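You operate a simulated robot arm through the tools that you are given. There is no shell and no other tool. Be economical: measure what you need, move in short steps, check, and stop when the job is done.

Carry out the task below with a simulated robot arm. There is one attempt and no reset: what you move stays moved.

Task
Swap the white mop for the blue mop and tighten the flange knob.
Fine: white mop into the free rack slot; hood down and spindle lock back on run.

Only the result counts: the job must be done as asked and must still hold three seconds after the hand-in. Knocking over, shifting, dropping, spilling or breaking anything else fails it.

Robot
A 7-joint arm with a two-finger parallel gripper, fixed in place. Base frame: the origin is at the foot of the arm, x ahead of it, y to its left, z up; the work surface is at about z = 800. Lengths are in mm, angles in rad, forces in N, time in s.
With the tool pointing down near the work surface it reaches from about 340 to 780 mm from the base axis. Its first joint turns from -2.897 to 2.897 rad. Payload 3.91 kg.
The TCP is the grasp point between the finger pads, 30 mm short of the fingertips. In the tool frame z runs along the fingers and y along their closing line. The gripper opens to 110 mm. The fingers are 20 mm wide and 10 mm thick; the gripper's body (48 by 112 mm) begins 55 mm behind the TCP.
Orientation is that of the tool frame in the base frame, as a unit quaternion [w, x, y, z]. With the fingers straight down and closing along the base's y, the tool's x points along the base's -x, its y along +y and its z along -z.

Tools
- The arm moves only by the tool send_rows. Its argument "series" is a list of rows, each a list of 6 numbers: the shift along the tool's x, y, z in mm, then the turn, a rotation vector about the tool's x, y, z in rad. In form: [[dx, dy, dz, rx, ry, rz], ...]. A call has 1 to 20 rows; each row shifts and turns the commanded pose from where the row before left it, along the tool's axes as they then stand. "jaw" is the opening in per cent of the stroke, from 0 (shut) to 100 (fully open), set as the call begins (left out, the last holds). A row lasts 0.2 s, in which the tool goes at most 50 mm and 0.15 rad; a call with a longer step from one row to the next is refused whole, and so is a gripper value outside its range. A pose out of reach is approached as far as the arm can. The call stops where the force on the tool passes 40 N (or 10 N more than at its start, if that is more) or the arm is blocked; 0.2 s more then pass. Each finger travels about 153 mm/s and halts on what it meets, pressing with about 27 N; the grip force reading is that of the motor and also rises with nothing between the fingers. The clock runs only during rows and for 0.2 s after the last one: add rows that do not move to give the fingers time. It gives the time, the measured TCP pose, the force on the tool (base axes), the opening and the grip force at its end, in the units of the frame above (readings bear some noise), and new pictures: "pictures" is both (left out), scene, wrist or none.
- Cameras (640 x 400 px; columns grow to the right, rows downward): "scene" is fixed at [403.3, 642.1, 1724.1]; the picture's right is [-1.00, -0.07, 0.00], its down [-0.04, 0.53, -0.85] and it looks along [0.06, -0.84, -0.53] (base axes); focal length 354 px, centre (320, 200). "wrist" rides on the gripper at [77, 7, -114] in the tool frame; the picture's right is [-0.09, 1.00, 0.00], its down [-0.80, -0.07, -0.59] and it looks along [-0.59, -0.05, 0.80] (tool axes); focal length 270 px, centre (320, 200). There is no depth. A picture from a camera that has moved, and an enlarged one, comes with that camera's place and axes in the base frame and with its lens. The place of the scene camera against the robot may be out by one fixed shift of up to 12 mm in any direction.
- move_column(by): slides the trunk up (or, below 0, down) by that many mm; the arm rides with it, the base frame stays. It gives what a move gives, with no picture.
- zoom(camera, box): a new picture of the part [left, top, right, bottom] of that camera's present view, enlarged. The clock stands still meanwhile.
- close_job(): hands the job in; it is judged then, once.

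Work in short steps. Places have to be worked out from the pictures, the camera data and where the tool is seen: move nearer, look again, correct. Check each grasp and each placing, and mend what went wrong. You have 120 turns and 170 pictures in all, those below and enlarged ones among them. Open the gripper and draw the arm clear of the work before you hand the job in, unless the task says otherwise; then end with one line.

The tools are called after "Request:" as a command line: name --pt "numbers of a row" for each row, then --argument value for the rest, lists and objects as JSON in quotes. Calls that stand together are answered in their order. send_rows: Moves the arm, as the interface text tells. Its arguments: {"type":"object","properties":{"series":{"type":"array","items":{"type":"array","items":{"type":"number"}}},"jaw":{"type":"number"},"pictures":{"type":"string","enum":["both","scene","wrist","none"]}},"required":["series"]} The other tools are called the same way: move_column (by) slides the trunk up or down; zoom (camera, box) takes an enlarged picture of a part of a camera's view; close_job () hands the job in.

At the start:

```text
time_s: 0.0
position: [202.7, -357.9, 1343.9]
orientation: [0.0, 0.0, 1.0, 0.0]
wrist_force: [-1.1, 0.8, 0.0]
width: 110.0
gripper_force: 0.0
trunk travel left (down, up): [-575.0, 35.0]
```

scene: 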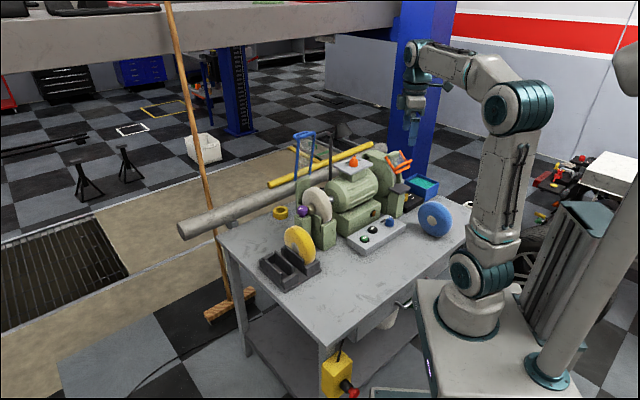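
wrist: 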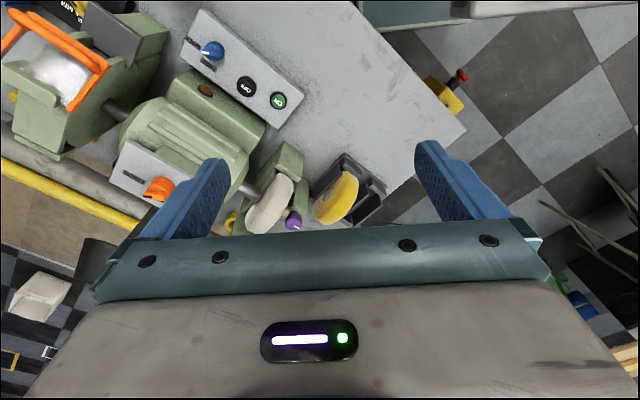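

I start by enlarging the workbench in both views to identify the parts.

Request:
zoom --camera "scene" --box '[250, 120, 350, 300]'

Request:
zoom --camera "scene" --box '[320, 130, 470, 270]'

Request:
zoom --camera "wrist" --box '[100, 60, 400, 240]'

```text
2.22 times, centred on (300, 210) of scene
camera zoom: at [403.3, 642.1, 1724.1], right [-1.0, -0.07, 0.0], down [-0.04, 0.53, -0.85], along [0.06, -0.84, -0.53], focal length 787 px, centre (364, 178)
```

zoom: 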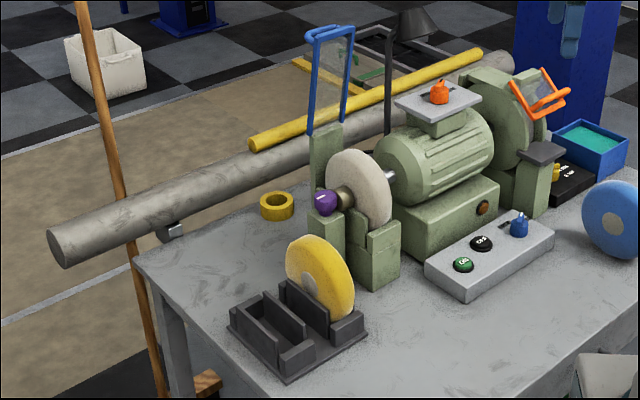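

```text
2.86 times, centred on (395, 200) of scene
camera zoom: at [403.3, 642.1, 1724.1], right [-1.0, -0.07, 0.0], down [-0.04, 0.53, -0.85], along [0.06, -0.84, -0.53], focal length 1012 px, centre (106, 200)
```

zoom: 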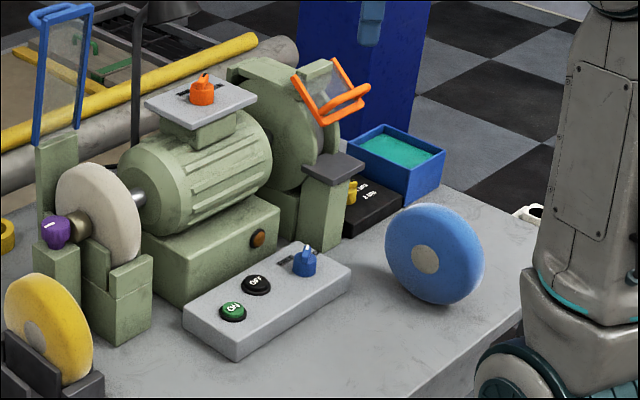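

```text
2.13 times, centred on (250, 150) of wrist
camera zoom: at [127.4, -351.7, 1459.5], right [0.09, 1.0, 0.0], down [0.8, -0.07, 0.59], along [0.59, -0.05, -0.8], focal length 577 px, centre (469, 307)
```

zoom: 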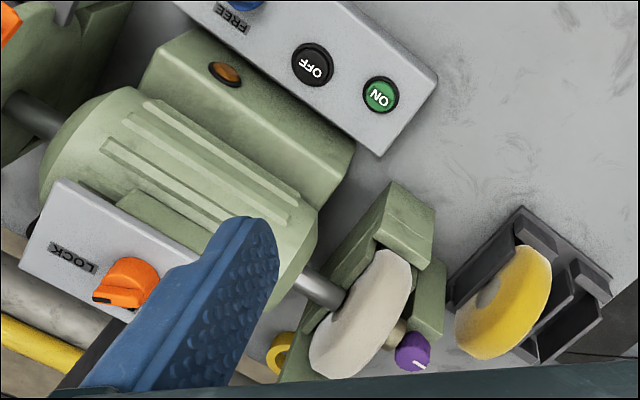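

I look closer at the labels and the knobs before moving.

Request:
zoom --camera "wrist" --box '[100, 120, 200, 220]'

Request:
zoom --camera "wrist" --box '[170, 10, 300, 120]'

Request:
zoom --camera "scene" --box '[330, 140, 390, 180]'

Request:
zoom --camera "scene" --box '[285, 170, 345, 230]'

```text
4.00 times, centred on (150, 170) of wrist
camera zoom: at [127.4, -351.7, 1459.5], right [0.09, 1.0, 0.0], down [0.8, -0.07, 0.59], along [0.59, -0.05, -0.8], focal length 1081 px, centre (1000, 320)
```

zoom: 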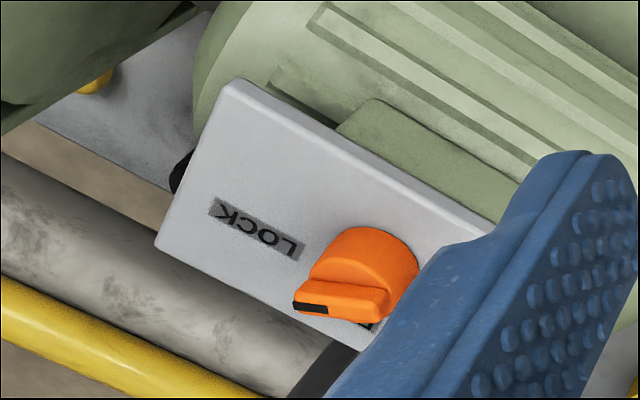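

```text
3.64 times, centred on (235, 65) of wrist
camera zoom: at [127.4, -351.7, 1459.5], right [0.09, 1.0, 0.0], down [0.8, -0.07, 0.59], along [0.59, -0.05, -0.8], focal length 983 px, centre (629, 691)
```

zoom: 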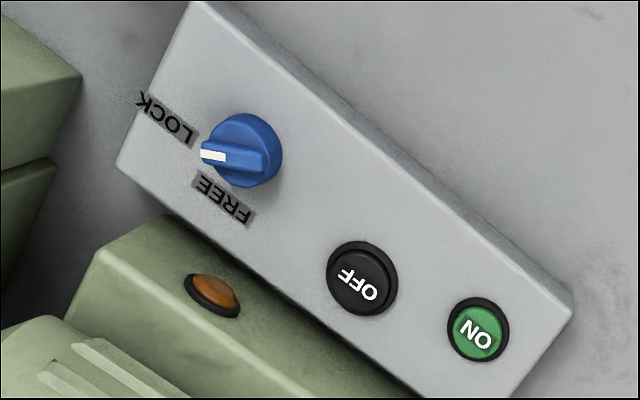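

```text
10.00 times, centred on (360, 160) of scene
camera zoom: at [403.3, 642.1, 1724.1], right [-1.0, -0.07, 0.0], down [-0.04, 0.53, -0.85], along [0.06, -0.84, -0.53], focal length 3541 px, centre (-80, 600)
```

zoom: 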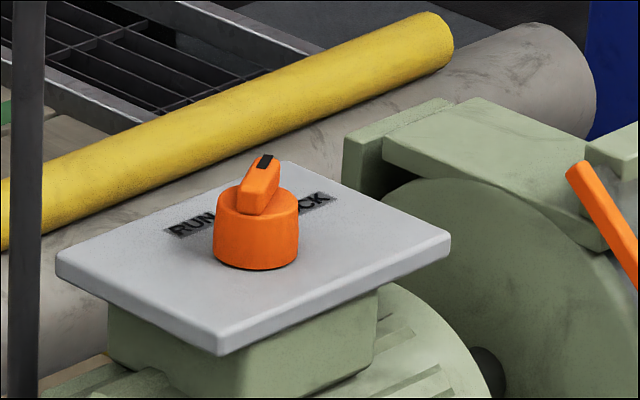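

```text
6.67 times, centred on (315, 200) of scene
camera zoom: at [403.3, 642.1, 1724.1], right [-1.0, -0.07, 0.0], down [-0.04, 0.53, -0.85], along [0.06, -0.84, -0.53], focal length 2360 px, centre (353, 200)
```

zoom: 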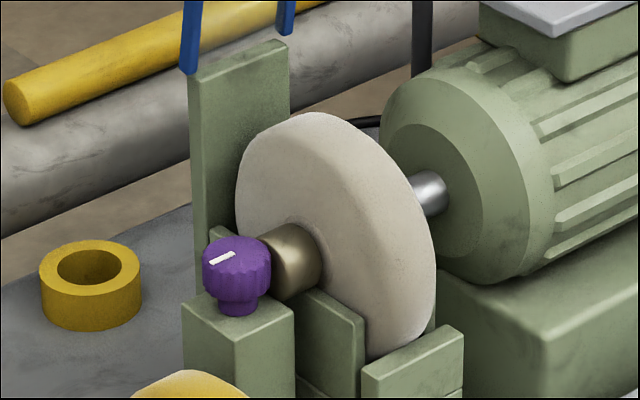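

The orange knob carries RUN/LOCK (spindle lock), the purple knob sits by the flange, and the spindle axis runs about 45° in xy. I move closer and yaw the tool to look across the spindle.

Request:
send_rows --pt "-29.4 1.6 28.8 0 0 0" --pt "-29.4 1.6 28.8 0 0 0" --pt "-29.4 1.6 28.8 0 0 0" --pt "-29.4 1.6 28.8 0 0 0" --pt "-29.4 1.6 28.8 0 0 0" --pt "0 0 0 0 0 0.131" --pt "0 0 0 0 0 0.131" --pt "0 0 0 0 0 0.131" --pt "0 0 0 0 0 0.131" --pt "0 0 0 0 0 0.131" --pt "0 0 0 0 0 0.131"

```text
time_s: 2.4
position: [348.5, -351.3, 1199.5]
orientation: [-0.001, 0.385, 0.923, 0.0]
wrist_force: [0.2, 0.0, -0.8]
width: 109.9
gripper_force: 0.1
trunk travel left (down, up): [-575.0, 35.0]
camera wrist: at [302.1, -291.2, 1315.3], right [0.77, 0.64, 0.0], down [0.51, -0.62, 0.59], along [0.38, -0.46, -0.8], focal length 270 px, centre (320, 200)
```

scene: 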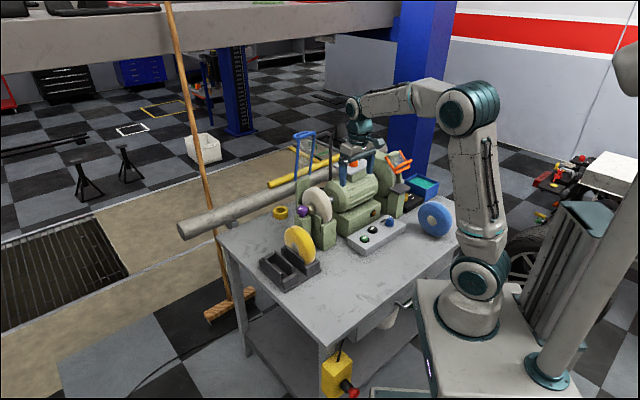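
wrist: 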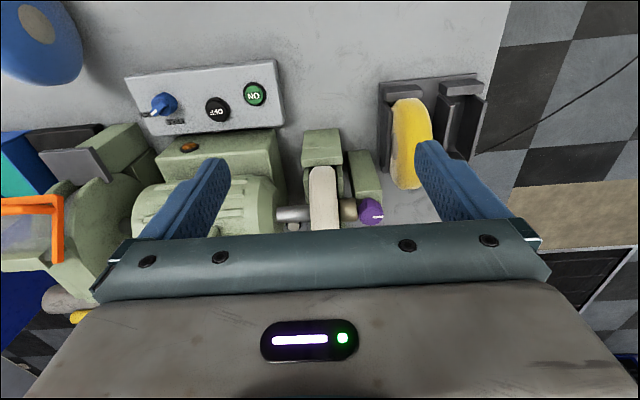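

Spindle now runs horizontally in the wrist view. I zoom on the spindle end, the panel and the rack.

Request:
zoom --camera "wrist" --box '[260, 110, 420, 240]'

Request:
zoom --camera "wrist" --box '[360, 60, 500, 200]'

Request:
zoom --camera "wrist" --box '[0, 0, 290, 180]'

```text
3.08 times, centred on (340, 175) of wrist
camera zoom: at [302.1, -291.2, 1315.3], right [0.77, 0.64, 0.0], down [0.51, -0.62, 0.59], along [0.38, -0.46, -0.8], focal length 832 px, centre (258, 277)
```

zoom: 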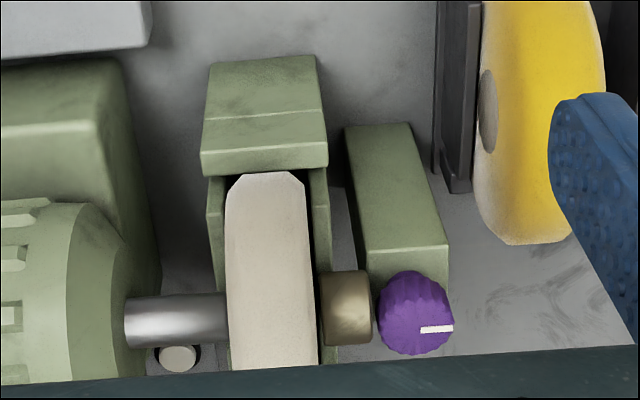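

```text
2.86 times, centred on (430, 130) of wrist
camera zoom: at [302.1, -291.2, 1315.3], right [0.77, 0.64, 0.0], down [0.51, -0.62, 0.59], along [0.38, -0.46, -0.8], focal length 772 px, centre (6, 400)
```

zoom: 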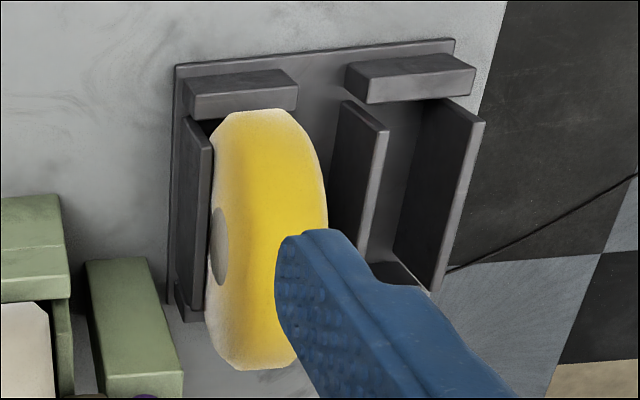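

```text
2.21 times, centred on (145, 90) of wrist
camera zoom: at [302.1, -291.2, 1315.3], right [0.77, 0.64, 0.0], down [0.51, -0.62, 0.59], along [0.38, -0.46, -0.8], focal length 596 px, centre (706, 443)
```

zoom: 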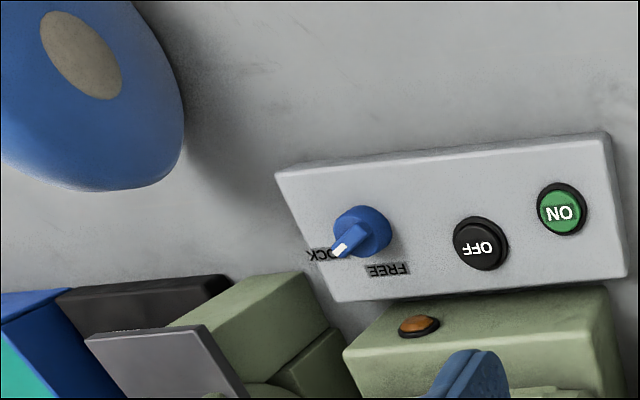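

I need to see the spindle end face-on, so I move to the end of the spindle and turn the camera back along the axis.

Request:
send_rows --pt "-21 35 0 0 0 0" --pt "-21 35 0 0 0 0" --pt "-21 35 0 0 0 0" --pt "-21 35 0 0 0 0" --pt "-21 35 0 0 0 0" --pt "0 0 0 0 0 0.143" --pt "0 0 0 0 0 0.143" --pt "0 0 0 0 0 0.143" --pt "0 0 0 0 0 0.143" --pt "0 0 0 0 0 0.143" --pt "0 0 0 0 0 0.143" --pt "0 0 0 0 0 0.143" --pt "0 0 0 0 0 0.143" --pt "0 0 0 0 0 0.143" --pt "0 0 0 0 0 0.143" --pt "0 0 0 0 0 0.143"

```text
time_s: 5.8
position: [546.1, -300.3, 1199.3]
orientation: [-0.001, 0.925, 0.38, 0.0]
wrist_force: [0.9, 0.5, -0.1]
width: 110.1
gripper_force: 0.0
trunk travel left (down, up): [-575.0, 35.0]
camera wrist: at [608.7, -252.2, 1315.5], right [0.64, -0.77, 0.0], down [-0.62, -0.51, 0.59], along [-0.46, -0.38, -0.8], focal length 270 px, centre (320, 200)
```

scene: 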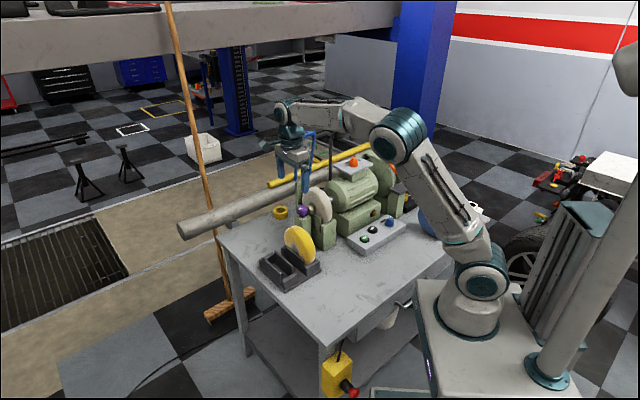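
wrist: 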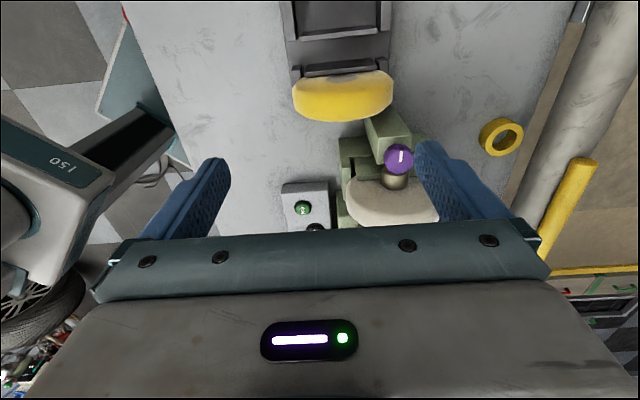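

Request:
zoom --camera "wrist" --box '[320, 90, 480, 230]'

```text
2.86 times, centred on (400, 160) of wrist
camera zoom: at [608.7, -252.2, 1315.5], right [0.64, -0.77, 0.0], down [-0.62, -0.51, 0.59], along [-0.46, -0.38, -0.8], focal length 772 px, centre (91, 314)
```

zoom: 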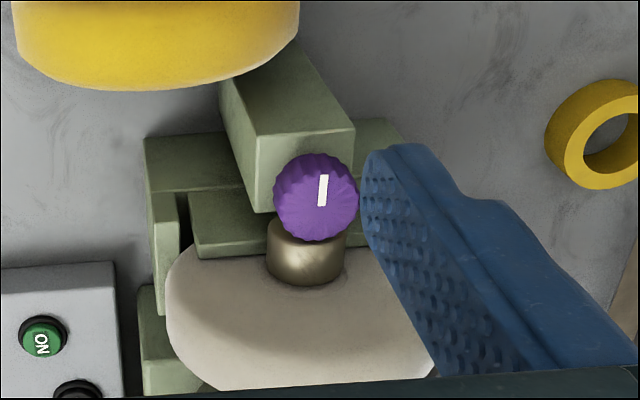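

The knob turns about a vertical axis on a small post beside the brass flange (knob at about (541,-452,975)). The orange lock sits near (361,-650,1085); I go back around and look at it from above.

Request:
send_rows --pt "0 0 0 0 0 -0.143" --pt "0 0 0 0 0 -0.143" --pt "0 0 0 0 0 -0.143" --pt "0 0 0 0 0 -0.143" --pt "0 0 0 0 0 -0.143" --pt "0 0 0 0 0 -0.143" --pt "0 0 0 0 0 -0.143" --pt "0 0 0 0 0 -0.143" --pt "0 0 0 0 0 -0.143" --pt "0 0 0 0 0 -0.143" --pt "0 0 0 0 0 -0.143" --pt "35 -35 0 0 0 0" --pt "35 -35 0 0 0 0" --pt "35 -35 0 0 0 0" --pt "0 -35 0 0 0 0" --pt "0 -35 0 0 0 0" --pictures "none"

Request:
send_rows --pt "-31 -28 0 0 0 0" --pt "-31 -28 0 0 0 0" --pt "-31 -28 0 0 0 0" --pt "-31 -28 0 0 0 0" --pt "-31 -28 0 0 0 0" --pt "-31 -28 0 0 0 0"

```text
time_s: 9.2
position: [348.9, -351.4, 1199.8]
orientation: [-0.001, 0.383, 0.924, 0.0]
wrist_force: [0.3, 0.7, -0.3]
width: 110.1
gripper_force: 0.0
trunk travel left (down, up): [-575.0, 35.0]
```

```text
time_s: 10.6
position: [361.2, -603.9, 1197.1]
orientation: [-0.002, 0.384, 0.923, 0.002]
wrist_force: [-0.2, -0.3, -0.3]
width: 109.8
gripper_force: 0.1
trunk travel left (down, up): [-575.0, 35.0]
camera wrist: at [314.0, -544.5, 1312.4], right [0.77, 0.64, 0.0], down [0.52, -0.62, 0.59], along [0.38, -0.45, -0.81], focal length 270 px, centre (320, 200)
```

scene: 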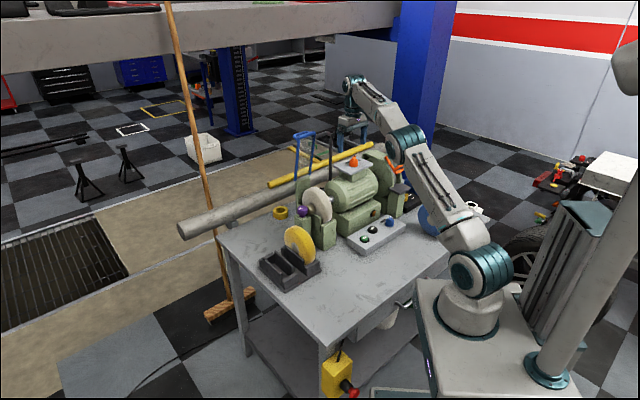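
wrist: 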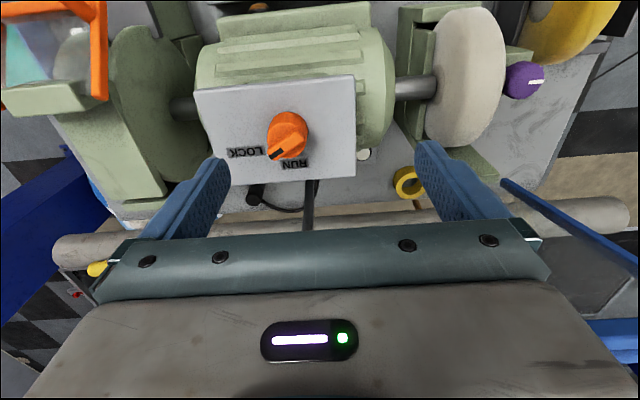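

Request:
zoom --camera "wrist" --box '[200, 80, 360, 180]'

Request:
zoom --camera "wrist" --box '[400, 0, 640, 240]'

```text
4.00 times, centred on (280, 130) of wrist
camera zoom: at [314.0, -544.5, 1312.4], right [0.77, 0.64, 0.0], down [0.52, -0.62, 0.59], along [0.38, -0.45, -0.81], focal length 1081 px, centre (480, 480)
```

zoom: 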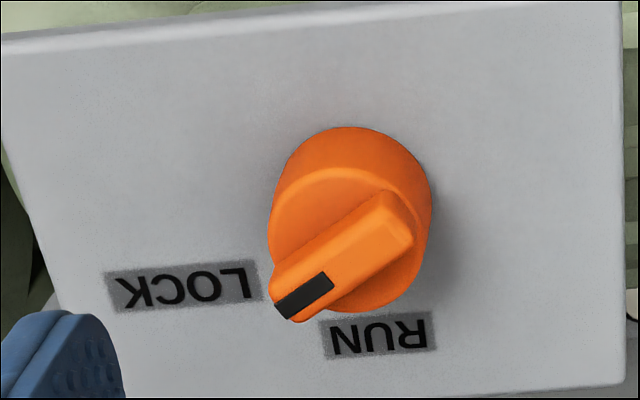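

```text
1.67 times, centred on (520, 120) of wrist
camera zoom: at [314.0, -544.5, 1312.4], right [0.77, 0.64, 0.0], down [0.52, -0.62, 0.59], along [0.38, -0.45, -0.81], focal length 450 px, centre (-13, 333)
```

zoom: 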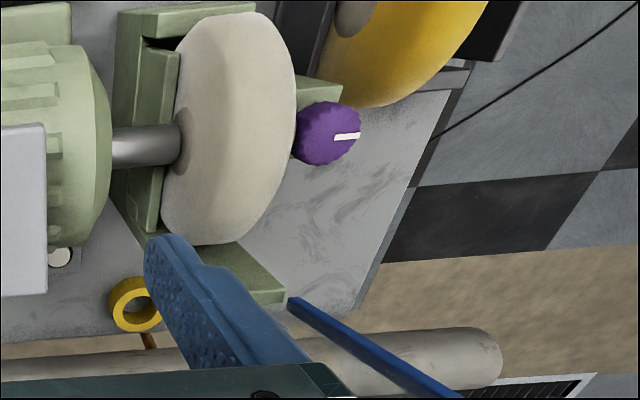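

The orange pointer aims about along −y, midway between RUN (+x−y) and LOCK (−x−y). I go above it and turn the closing line square to its ridge.

Request:
send_rows --pt "-28 -30 0 0 0 0" --pt "0 0 0 0 0 0.131" --pt "0 0 0 0 0 0.131" --pt "0 0 0 0 0 0.131" --pt "0 0 0 0 0 0.131" --pt "0 0 0 0 0 0.131" --pt "0 0 0 0 0 0.131" --pictures "wrist"

Request:
zoom --camera "wrist" --box '[240, 40, 400, 180]'

```text
time_s: 12.2
position: [354.8, -616.2, 1192.9]
orientation: [0.0, 0.709, 0.705, -0.001]
wrist_force: [-0.5, 1.1, 0.7]
width: 110.0
gripper_force: 0.0
out of reach, approached as far as the arm can: row 1
trunk travel left (down, up): [-575.0, 35.0]
camera wrist: at [363.7, -539.3, 1308.1], right [1.0, -0.09, 0.0], down [-0.07, -0.8, 0.59], along [-0.05, -0.59, -0.8], focal length 270 px, centre (320, 200)
```

wrist: 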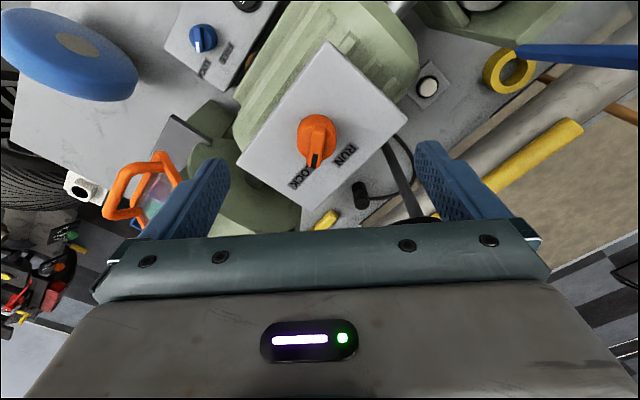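

```text
2.86 times, centred on (320, 110) of wrist
camera zoom: at [363.7, -539.3, 1308.1], right [1.0, -0.09, 0.0], down [-0.07, -0.8, 0.59], along [-0.05, -0.59, -0.8], focal length 772 px, centre (320, 457)
```

zoom: 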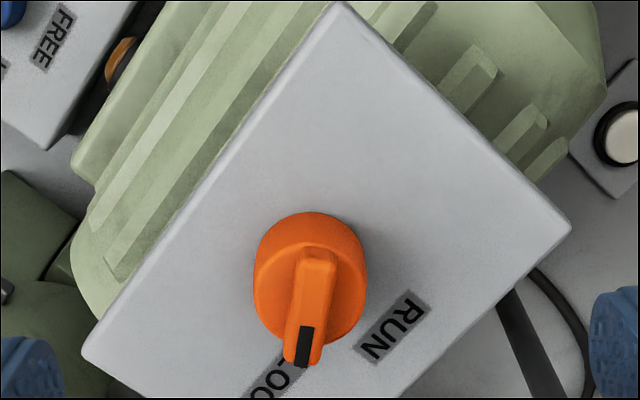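

Correcting for parallax, the orange pointer is already at LOCK (about 55° away from RUN), so the spindle is locked. I go around to above the purple knob with closing across the spindle.

Request:
send_rows --pt "44 0 0 0 0 0" --pt "44 0 0 0 0 0" --pt "44 0 0 0 0 0" --pt "44 0 0 0 0 0" --pt "44 0 0 0 0 0" --pt "44 0 0 0 0 0" --pt "0 37 0 0 0 0" --pt "0 37 0 0 0 0" --pt "0 37 0 0 0 0" --pt "0 37 0 0 0 0" --pt "0 37 0 0 0 0" --pt "0 0 0 0 0 0.131" --pt "0 0 0 0 0 0.131" --pt "0 0 0 0 0 0.131" --pt "0 0 0 0 0 0.131" --pt "0 0 0 0 0 0.131" --pt "0 0 0 0 0 0.131" --pictures "none"

Request:
send_rows --pt "-23 23 0 0 0 0" --pt "-23 23 0 0 0 0" --pt "-23 23 0 0 0 0" --pt "0 0 40 0 0 0" --pt "0 0 40 0 0 0"

```text
time_s: 15.8
position: [539.5, -351.4, 1191.9]
orientation: [0.0, 0.925, 0.379, 0.0]
wrist_force: [0.9, 0.2, 0.5]
width: 110.1
gripper_force: 0.1
trunk travel left (down, up): [-575.0, 35.0]
```

```text
time_s: 17.0
position: [540.3, -450.6, 1112.0]
orientation: [0.0, 0.925, 0.381, 0.0]
wrist_force: [0.2, -0.8, 0.5]
width: 110.2
gripper_force: 0.2
trunk travel left (down, up): [-575.0, 35.0]
camera wrist: at [601.7, -400.9, 1227.2], right [0.64, -0.77, 0.0], down [-0.62, -0.51, 0.59], along [-0.46, -0.38, -0.8], focal length 270 px, centre (320, 200)
```

scene: 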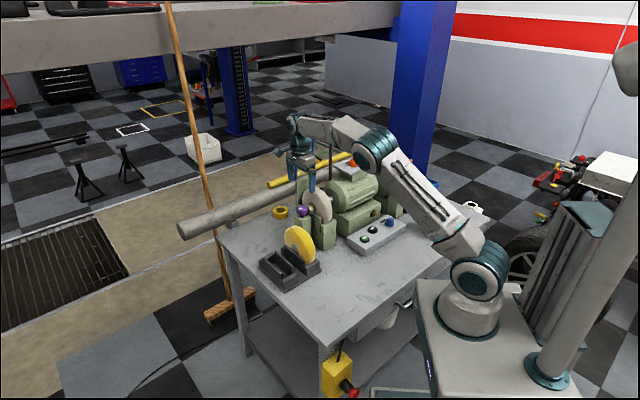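
wrist: 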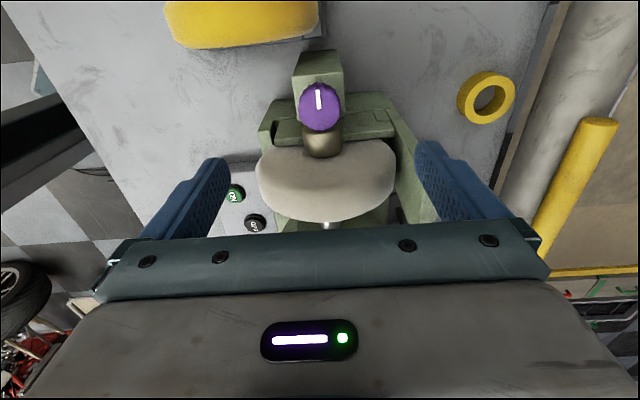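

The TCP is right above the knob. I zoom in for its height relative to the flange and post.

Request:
zoom --camera "wrist" --box '[250, 40, 400, 230]'

Request:
zoom --camera "scene" --box '[280, 170, 350, 250]'

```text
2.11 times, centred on (325, 135) of wrist
camera zoom: at [601.7, -400.9, 1227.2], right [0.64, -0.77, 0.0], down [-0.62, -0.51, 0.59], along [-0.46, -0.38, -0.8], focal length 569 px, centre (310, 337)
```

zoom: 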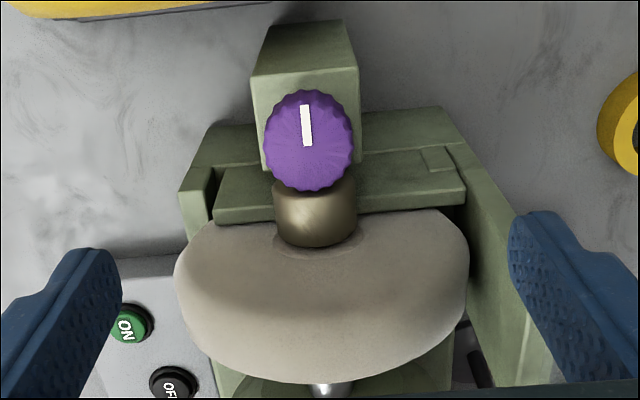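

```text
5.00 times, centred on (315, 210) of scene
camera zoom: at [403.3, 642.1, 1724.1], right [-1.0, -0.07, 0.0], down [-0.04, 0.53, -0.85], along [0.06, -0.84, -0.53], focal length 1770 px, centre (345, 150)
```

zoom: 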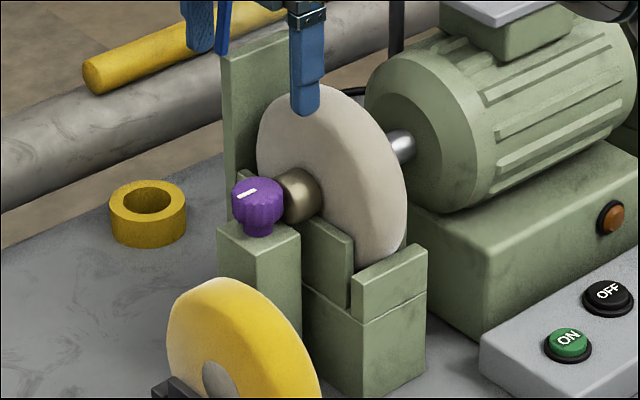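

I narrow the jaw and descend so the tips reach about z=967, just above the brass flange, then close on the cap.

Request:
send_rows --pt "0 0 0 0 0 0" --pt "0 0 38 0 0 0" --pt "0 0 38 0 0 0" --pt "0 0 26 0 0 0" --jaw 62

```text
time_s: 18.0
position: [540.1, -450.6, 1009.9]
orientation: [0.0, 0.924, 0.382, -0.001]
wrist_force: [0.0, -0.8, 0.1]
width: 68.3
gripper_force: 0.1
trunk travel left (down, up): [-575.0, 35.0]
camera wrist: at [601.5, -401.1, 1125.9], right [0.64, -0.77, 0.0], down [-0.62, -0.51, 0.59], along [-0.46, -0.38, -0.8], focal length 270 px, centre (320, 200)
```

scene: 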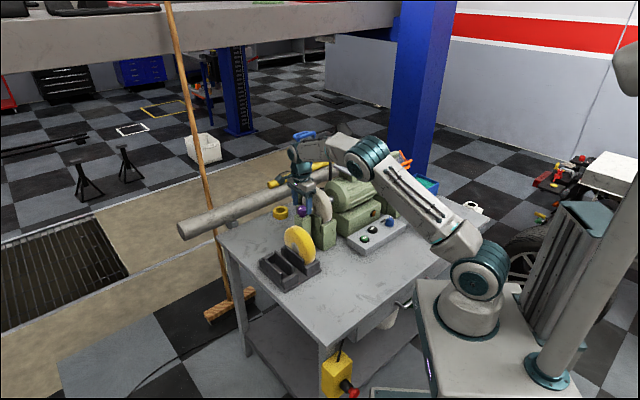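
wrist: 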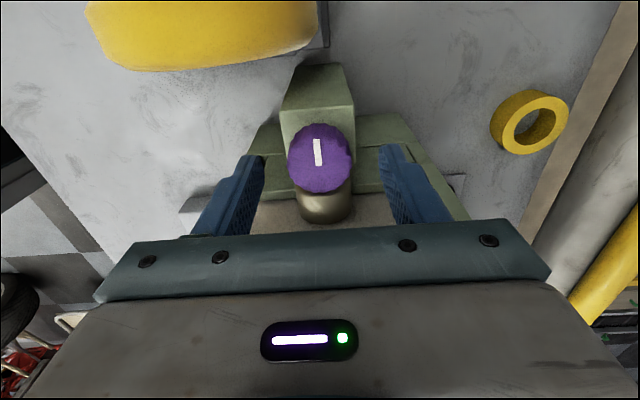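

Knob face centre appears level with the tips (z≈979). I descend 15 mm and close.

Request:
send_rows --pt "0 0 15 0 0 0" --pt "0 0 0 0 0 0" --pictures "none"

Request:
send_rows --pt "0 0 0 0 0 0" --pt "0 0 0 0 0 0" --pt "0 0 0 0 0 0" --jaw 0 --pictures "wrist"

```text
time_s: 18.6
position: [540.9, -451.2, 995.4]
orientation: [0.0, 0.925, 0.381, 0.0]
wrist_force: [-1.1, 0.3, 0.3]
width: 68.3
gripper_force: 0.0
trunk travel left (down, up): [-575.0, 35.0]
```

```text
time_s: 19.4
position: [540.2, -450.5, 995.2]
orientation: [-0.001, 0.925, 0.381, -0.001]
wrist_force: [-4.3, 3.1, -3.4]
width: 37.4
gripper_force: 44.6
trunk travel left (down, up): [-575.0, 35.0]
camera wrist: at [601.3, -400.7, 1111.3], right [0.64, -0.77, 0.0], down [-0.62, -0.51, 0.59], along [-0.46, -0.38, -0.8], focal length 270 px, centre (320, 200)
```

wrist: 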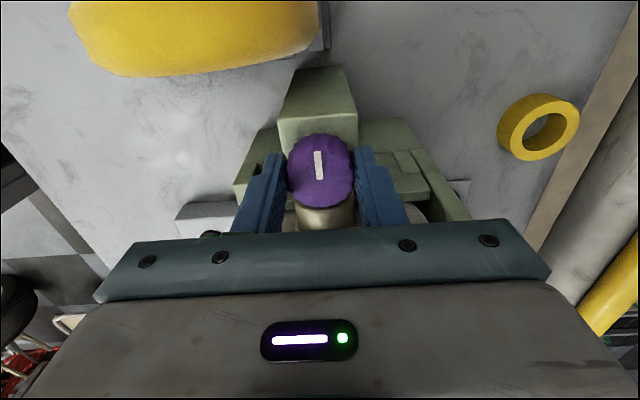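

Knob gripped (37.4 mm). I turn it counterclockwise (loosen) in small steps.

Request:
send_rows --pt "0 0 0 0 0 -0.1" --pt "0 0 0 0 0 -0.1" --pt "0 0 0 0 0 -0.1" --pt "0 0 0 0 0 -0.1" --pt "0 0 0 0 0 -0.1" --pt "0 0 0 0 0 0"

```text
time_s: 20.8
position: [539.2, -450.1, 994.8]
orientation: [0.0, 0.801, 0.598, 0.0]
wrist_force: [-7.8, 8.0, -7.5]
width: 37.6
gripper_force: 44.7
trunk travel left (down, up): [-575.0, 35.0]
camera wrist: at [569.6, -377.8, 1111.4], right [0.93, -0.37, 0.0], down [-0.29, -0.75, 0.59], along [-0.22, -0.55, -0.8], focal length 270 px, centre (320, 200)
```

scene: 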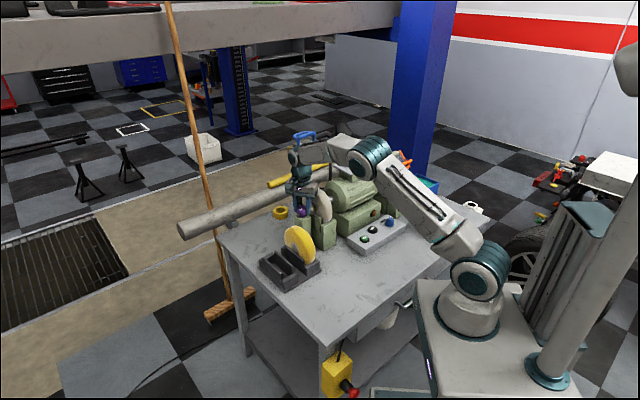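
wrist: 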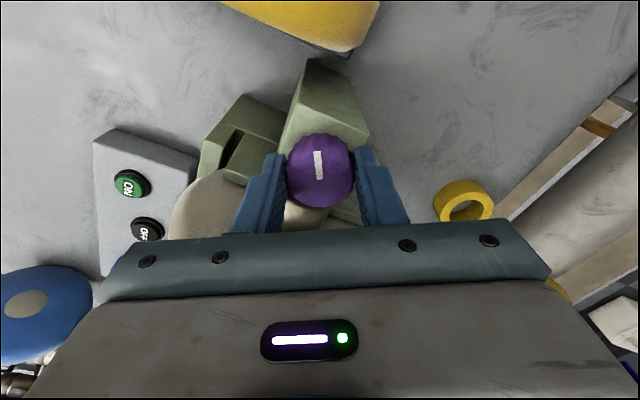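

The knob turns with the gripper and no notable resistance; I continue.

Request:
send_rows --pt "0 0 0 0 0 -0.1" --pt "0 0 0 0 0 -0.1" --pt "0 0 0 0 0 -0.1" --pt "0 0 0 0 0 -0.1" --pt "0 0 0 0 0 -0.1" --pt "0 0 0 0 0 -0.1" --pt "0 0 0 0 0 0" --pictures "wrist"

```text
time_s: 22.4
position: [538.0, -450.2, 994.6]
orientation: [0.0, 0.588, 0.809, 0.0]
wrist_force: [-13.8, 9.1, -11.4]
width: 37.7
gripper_force: 45.0
trunk travel left (down, up): [-575.0, 35.0]
camera wrist: at [523.3, -374.5, 1111.5], right [0.97, 0.22, 0.0], down [0.18, -0.78, 0.59], along [0.13, -0.58, -0.8], focal length 270 px, centre (320, 200)
```

wrist: 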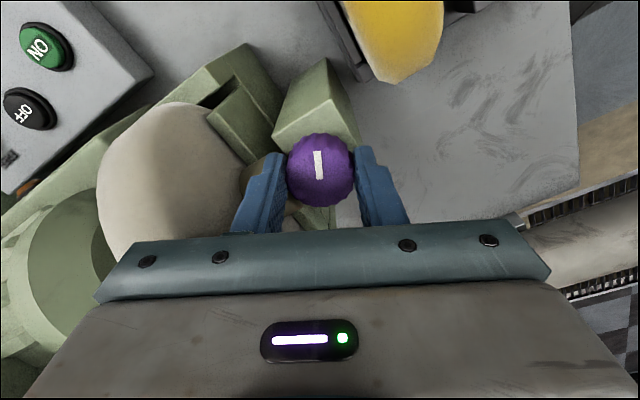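

About 63° turned; I go on slightly and watch the force.

Request:
send_rows --pt "0 0 0 0 0 -0.1" --pt "0 0 0 0 0 -0.1" --pt "0 0 0 0 0 -0.1" --pt "0 0 0 0 0 -0.1" --pt "0 0 0 0 0 -0.1" --pt "0 0 0 0 0 0" --pictures "wrist"

```text
time_s: 23.8
position: [538.7, -451.0, 995.2]
orientation: [0.0, 0.37, 0.929, 0.001]
wrist_force: [-17.8, 8.6, -13.7]
width: 37.9
gripper_force: 45.4
trunk travel left (down, up): [-575.0, 35.0]
camera wrist: at [489.2, -392.7, 1111.6], right [0.75, 0.66, 0.0], down [0.53, -0.6, 0.59], along [0.39, -0.44, -0.8], focal length 270 px, centre (320, 200)
```

wrist: 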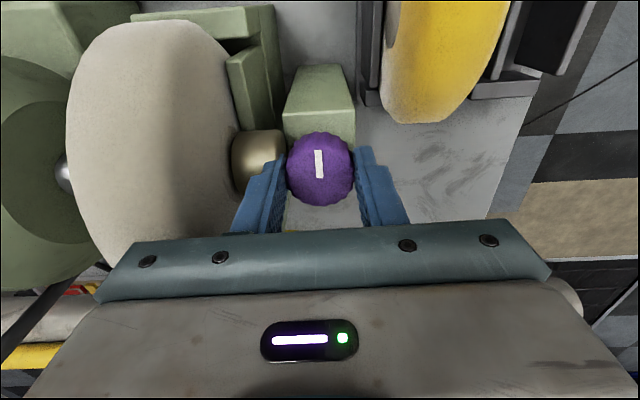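

Now 91° and still free. I continue toward 150°.

Request:
send_rows --pt "0 0 0 0 0 -0.1" --pt "0 0 0 0 0 -0.1" --pt "0 0 0 0 0 -0.1" --pt "0 0 0 0 0 -0.1" --pt "0 0 0 0 0 -0.1" --pt "0 0 0 0 0 -0.1" --pt "0 0 0 0 0 -0.1" --pt "0 0 0 0 0 -0.1" --pt "0 0 0 0 0 0" --pictures "wrist"

```text
time_s: 25.8
position: [539.1, -450.6, 996.8]
orientation: [0.0, -0.021, 1.0, -0.001]
wrist_force: [-1.0, -7.7, 7.2]
width: 37.4
gripper_force: 45.1
trunk travel left (down, up): [-575.0, 35.0]
camera wrist: at [464.1, -447.3, 1112.2], right [0.05, 1.0, 0.0], down [0.8, -0.04, 0.6], along [0.59, -0.03, -0.8], focal length 270 px, centre (320, 200)
```

wrist: 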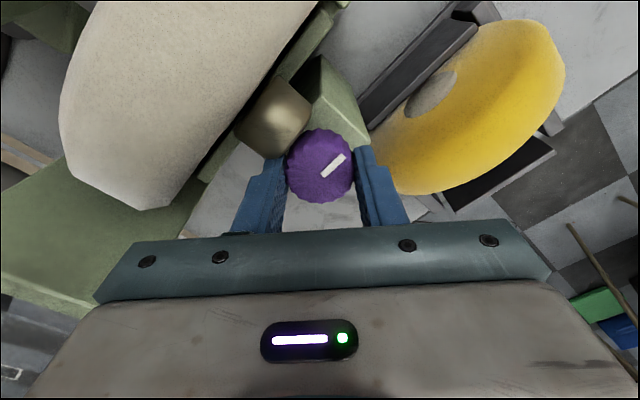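

The knob slipped in the pads: it has reached its loose stop 90° from the start. I open slightly and rise.

Request:
send_rows --pt "0 0 0 0 0 0" --pt "0 0 -20 0 0 0" --pt "0 0 -45 0 0 0" --pt "0 0 -45 0 0 0" --pt "0 0 -45 0 0 0" --jaw 47

```text
time_s: 27.0
position: [540.8, -449.4, 1152.0]
orientation: [0.001, -0.02, 1.0, 0.0]
wrist_force: [0.4, 0.8, 0.7]
width: 51.9
gripper_force: 0.2
trunk travel left (down, up): [-575.0, 35.0]
camera wrist: at [465.0, -446.1, 1267.4], right [0.05, 1.0, 0.0], down [0.8, -0.04, 0.59], along [0.59, -0.03, -0.8], focal length 270 px, centre (320, 200)
```

scene: 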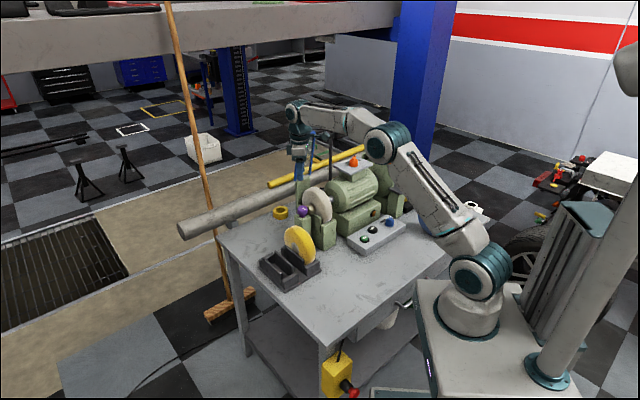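
wrist: 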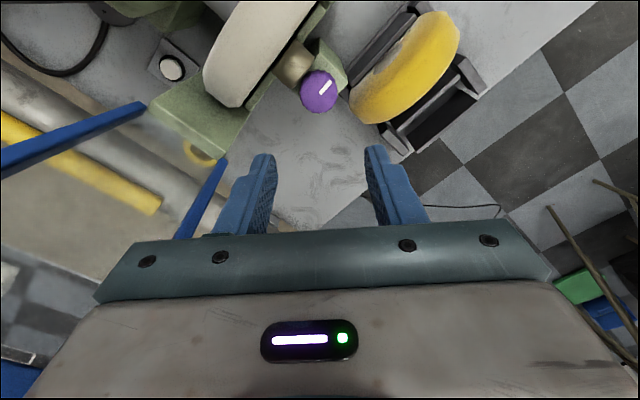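

Hood's uprights stand ~88 mm behind the mop; knob is loose. I align the closing line with the spindle over the white mop (about (489,-501)).

Request:
send_rows --pt "0 0 0 0 0 0.138" --pt "0 0 0 0 0 0.138" --pt "0 0 0 0 0 0.138" --pt "0 0 0 0 0 0.138" --pt "0 0 0 0 0 0.138" --pt "0 0 0 0 0 0.138" --pt "0 -37 0 0 0 0" --pt "0 -37 0 0 0 0" --jaw 56

Request:
zoom --camera "wrist" --box '[220, 20, 460, 220]'

```text
time_s: 28.8
position: [487.8, -504.2, 1150.6]
orientation: [0.0, 0.384, 0.923, 0.0]
wrist_force: [0.4, 0.1, -0.2]
width: 61.4
gripper_force: 0.1
trunk travel left (down, up): [-575.0, 35.0]
camera wrist: at [439.5, -444.4, 1265.5], right [0.77, 0.64, 0.0], down [0.51, -0.62, 0.59], along [0.38, -0.46, -0.8], focal length 270 px, centre (320, 200)
```

scene: 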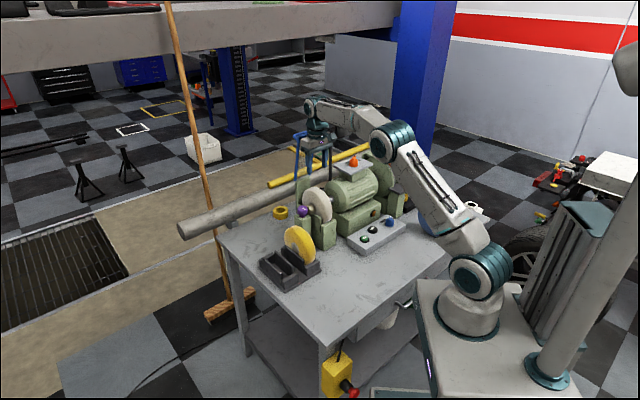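
wrist: 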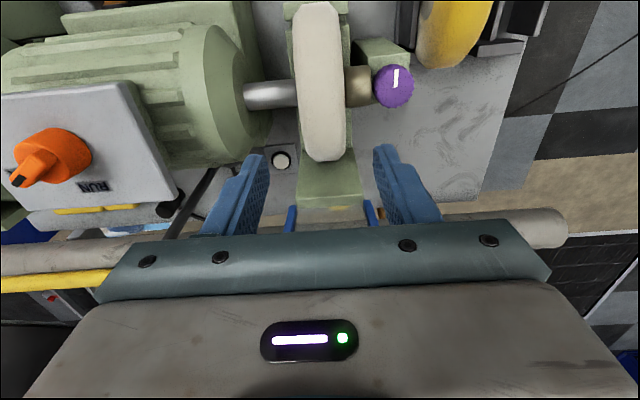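

```text
2.00 times, centred on (340, 120) of wrist
camera zoom: at [439.5, -444.4, 1265.5], right [0.77, 0.64, 0.0], down [0.51, -0.62, 0.59], along [0.38, -0.46, -0.8], focal length 541 px, centre (280, 360)
```

zoom: 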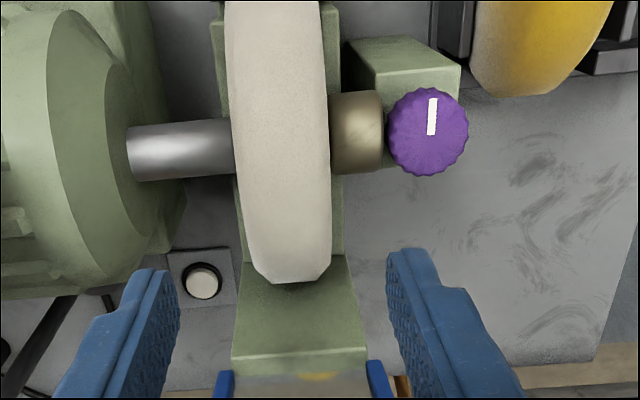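

The TCP is centred over the mop (≈42 mm thick, opening 61). I descend to put the tips just above the flange level.

Request:
send_rows --pt "0 0 40 0 0 0" --pt "0 0 40 0 0 0" --pt "0 0 30 0 0 0" --pt "0 0 20 0 0 0" --pt "0 0 12 0 0 0"

```text
time_s: 30.0
position: [488.4, -502.2, 1008.3]
orientation: [0.0, 0.383, 0.924, 0.0]
wrist_force: [-0.3, 0.2, 0.0]
width: 61.3
gripper_force: 0.0
trunk travel left (down, up): [-575.0, 35.0]
camera wrist: at [440.6, -443.0, 1123.8], right [0.77, 0.64, 0.0], down [0.52, -0.62, 0.59], along [0.38, -0.46, -0.8], focal length 270 px, centre (320, 200)
```

scene: 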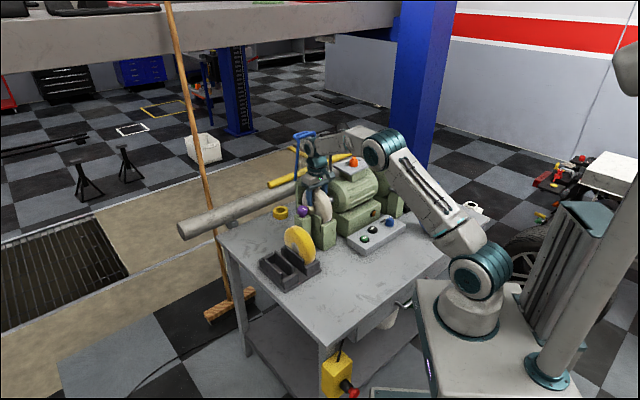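
wrist: 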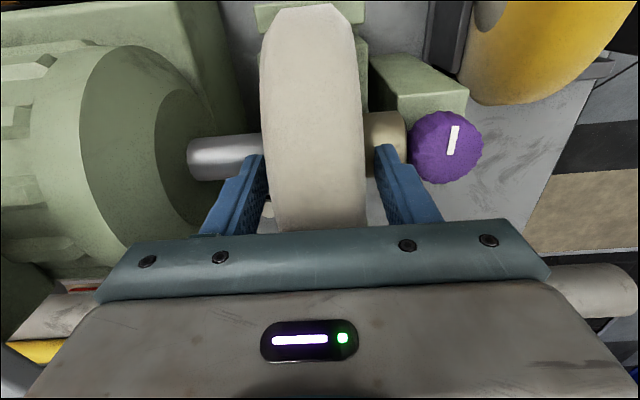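

The mop sits slightly left of the jaw centre, so I shift −3 mm along the axis and close.

Request:
send_rows --pt "0 -3 0 0 0 0" --pt "0 0 0 0 0 0" --pictures "none"

Request:
send_rows --pt "0 0 0 0 0 0" --pt "0 0 0 0 0 0" --pt "0 0 0 0 0 0" --jaw 0 --pictures "wrist"

```text
time_s: 30.6
position: [485.8, -504.0, 1008.0]
orientation: [0.0, 0.383, 0.924, 0.0]
wrist_force: [0.2, -0.2, 0.4]
width: 61.7
gripper_force: 0.1
trunk travel left (down, up): [-575.0, 35.0]
```

```text
time_s: 31.4
position: [485.2, -504.4, 1008.0]
orientation: [0.0, 0.383, 0.924, 0.0]
wrist_force: [3.0, 0.8, 2.6]
width: 39.5
gripper_force: 27.0
trunk travel left (down, up): [-575.0, 35.0]
camera wrist: at [438.8, -444.4, 1124.5], right [0.77, 0.64, 0.0], down [0.52, -0.62, 0.59], along [0.38, -0.46, -0.8], focal length 270 px, centre (320, 200)
```

wrist: 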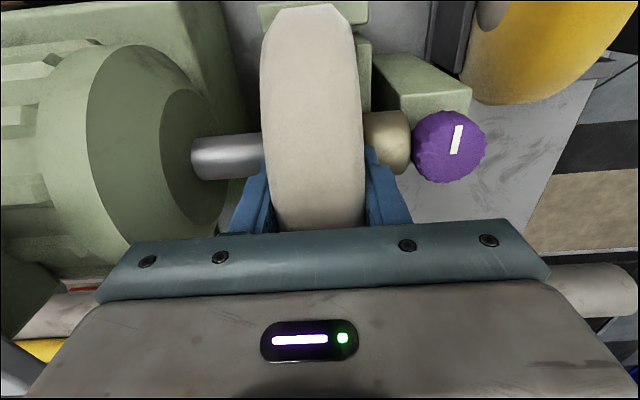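

Gripped at 39.5 mm; I lift 20 mm gently and check the load and picture.

Request:
send_rows --pt "0 0 -5 0 0 0" --pt "0 0 -5 0 0 0" --pt "0 0 -5 0 0 0" --pt "0 0 -5 0 0 0" --pt "0 0 0 0 0 0" --pictures "wrist"

```text
time_s: 32.6
position: [485.5, -504.6, 1027.3]
orientation: [-0.001, 0.384, 0.923, 0.0]
wrist_force: [2.7, 2.8, -3.6]
width: 39.9
gripper_force: 26.7
trunk travel left (down, up): [-575.0, 35.0]
camera wrist: at [438.7, -444.5, 1143.4], right [0.77, 0.64, 0.0], down [0.52, -0.62, 0.59], along [0.38, -0.46, -0.81], focal length 270 px, centre (320, 200)
```

wrist: 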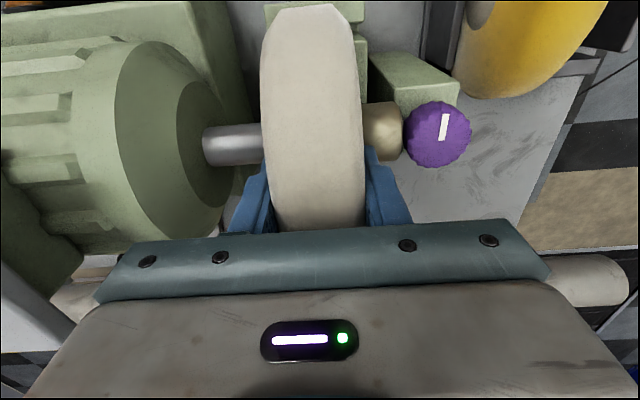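

The mop comes up freely with the hand. I raise it well above the knob.

Request:
send_rows --pt "0 0 -15 0 0 0" --pt "0 0 -20 0 0 0" --pt "0 0 -25 0 0 0" --pt "0 0 -25 0 0 0" --pt "0 0 -25 0 0 0" --pt "0 0 -20 0 0 0" --pt "0 0 0 0 0 0"

```text
time_s: 34.2
position: [483.5, -503.8, 1158.4]
orientation: [-0.002, 0.383, 0.924, 0.001]
wrist_force: [-8.7, 7.7, -8.0]
width: 39.7
gripper_force: 26.8
trunk travel left (down, up): [-575.0, 35.0]
camera wrist: at [437.2, -443.5, 1274.8], right [0.77, 0.64, 0.0], down [0.52, -0.62, 0.59], along [0.38, -0.45, -0.81], focal length 270 px, centre (320, 200)
```

scene: 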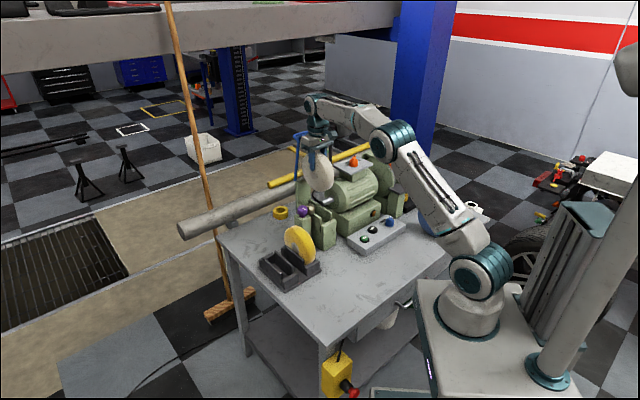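
wrist: 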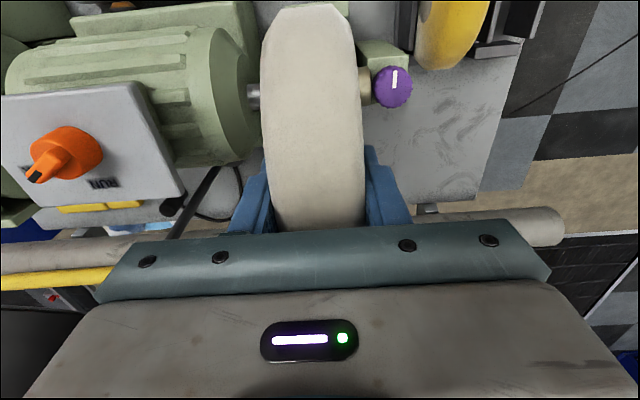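

A lateral force of ~11 N points toward the robot, so the hand or mop is likely brushing the hood. I back away 40 mm toward the robot.

Request:
send_rows --pt "10 0 0 0 0 0" --pt "15 0 0 0 0 0" --pt "15 0 0 0 0 0" --pt "0 0 0 0 0 0"

Request:
zoom --camera "scene" --box '[260, 80, 400, 220]'

```text
time_s: 35.2
position: [457.8, -476.9, 1157.8]
orientation: [-0.001, 0.384, 0.923, 0.0]
wrist_force: [0.3, 0.7, -2.1]
width: 39.8
gripper_force: 27.3
trunk travel left (down, up): [-575.0, 35.0]
camera wrist: at [409.5, -416.4, 1274.0], right [0.77, 0.64, 0.0], down [0.52, -0.62, 0.59], along [0.38, -0.46, -0.8], focal length 270 px, centre (320, 200)
```

scene: 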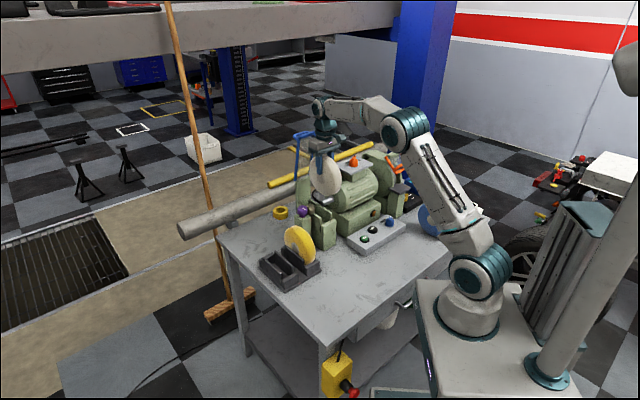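
wrist: 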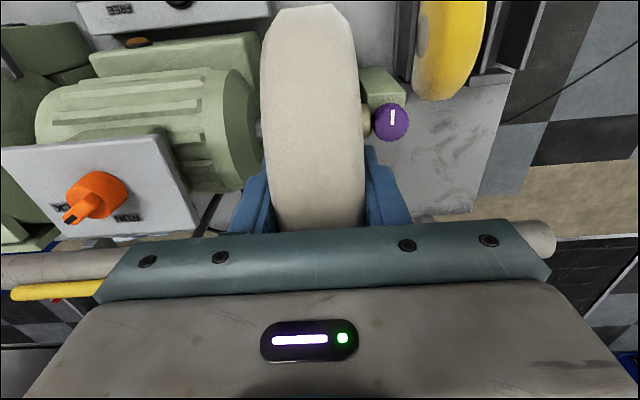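

```text
2.86 times, centred on (330, 150) of scene
camera zoom: at [403.3, 642.1, 1724.1], right [-1.0, -0.07, 0.0], down [-0.04, 0.53, -0.85], along [0.06, -0.84, -0.53], focal length 1012 px, centre (291, 343)
```

zoom: 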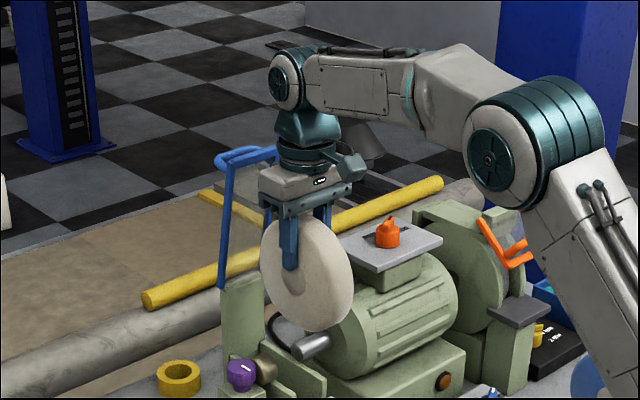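

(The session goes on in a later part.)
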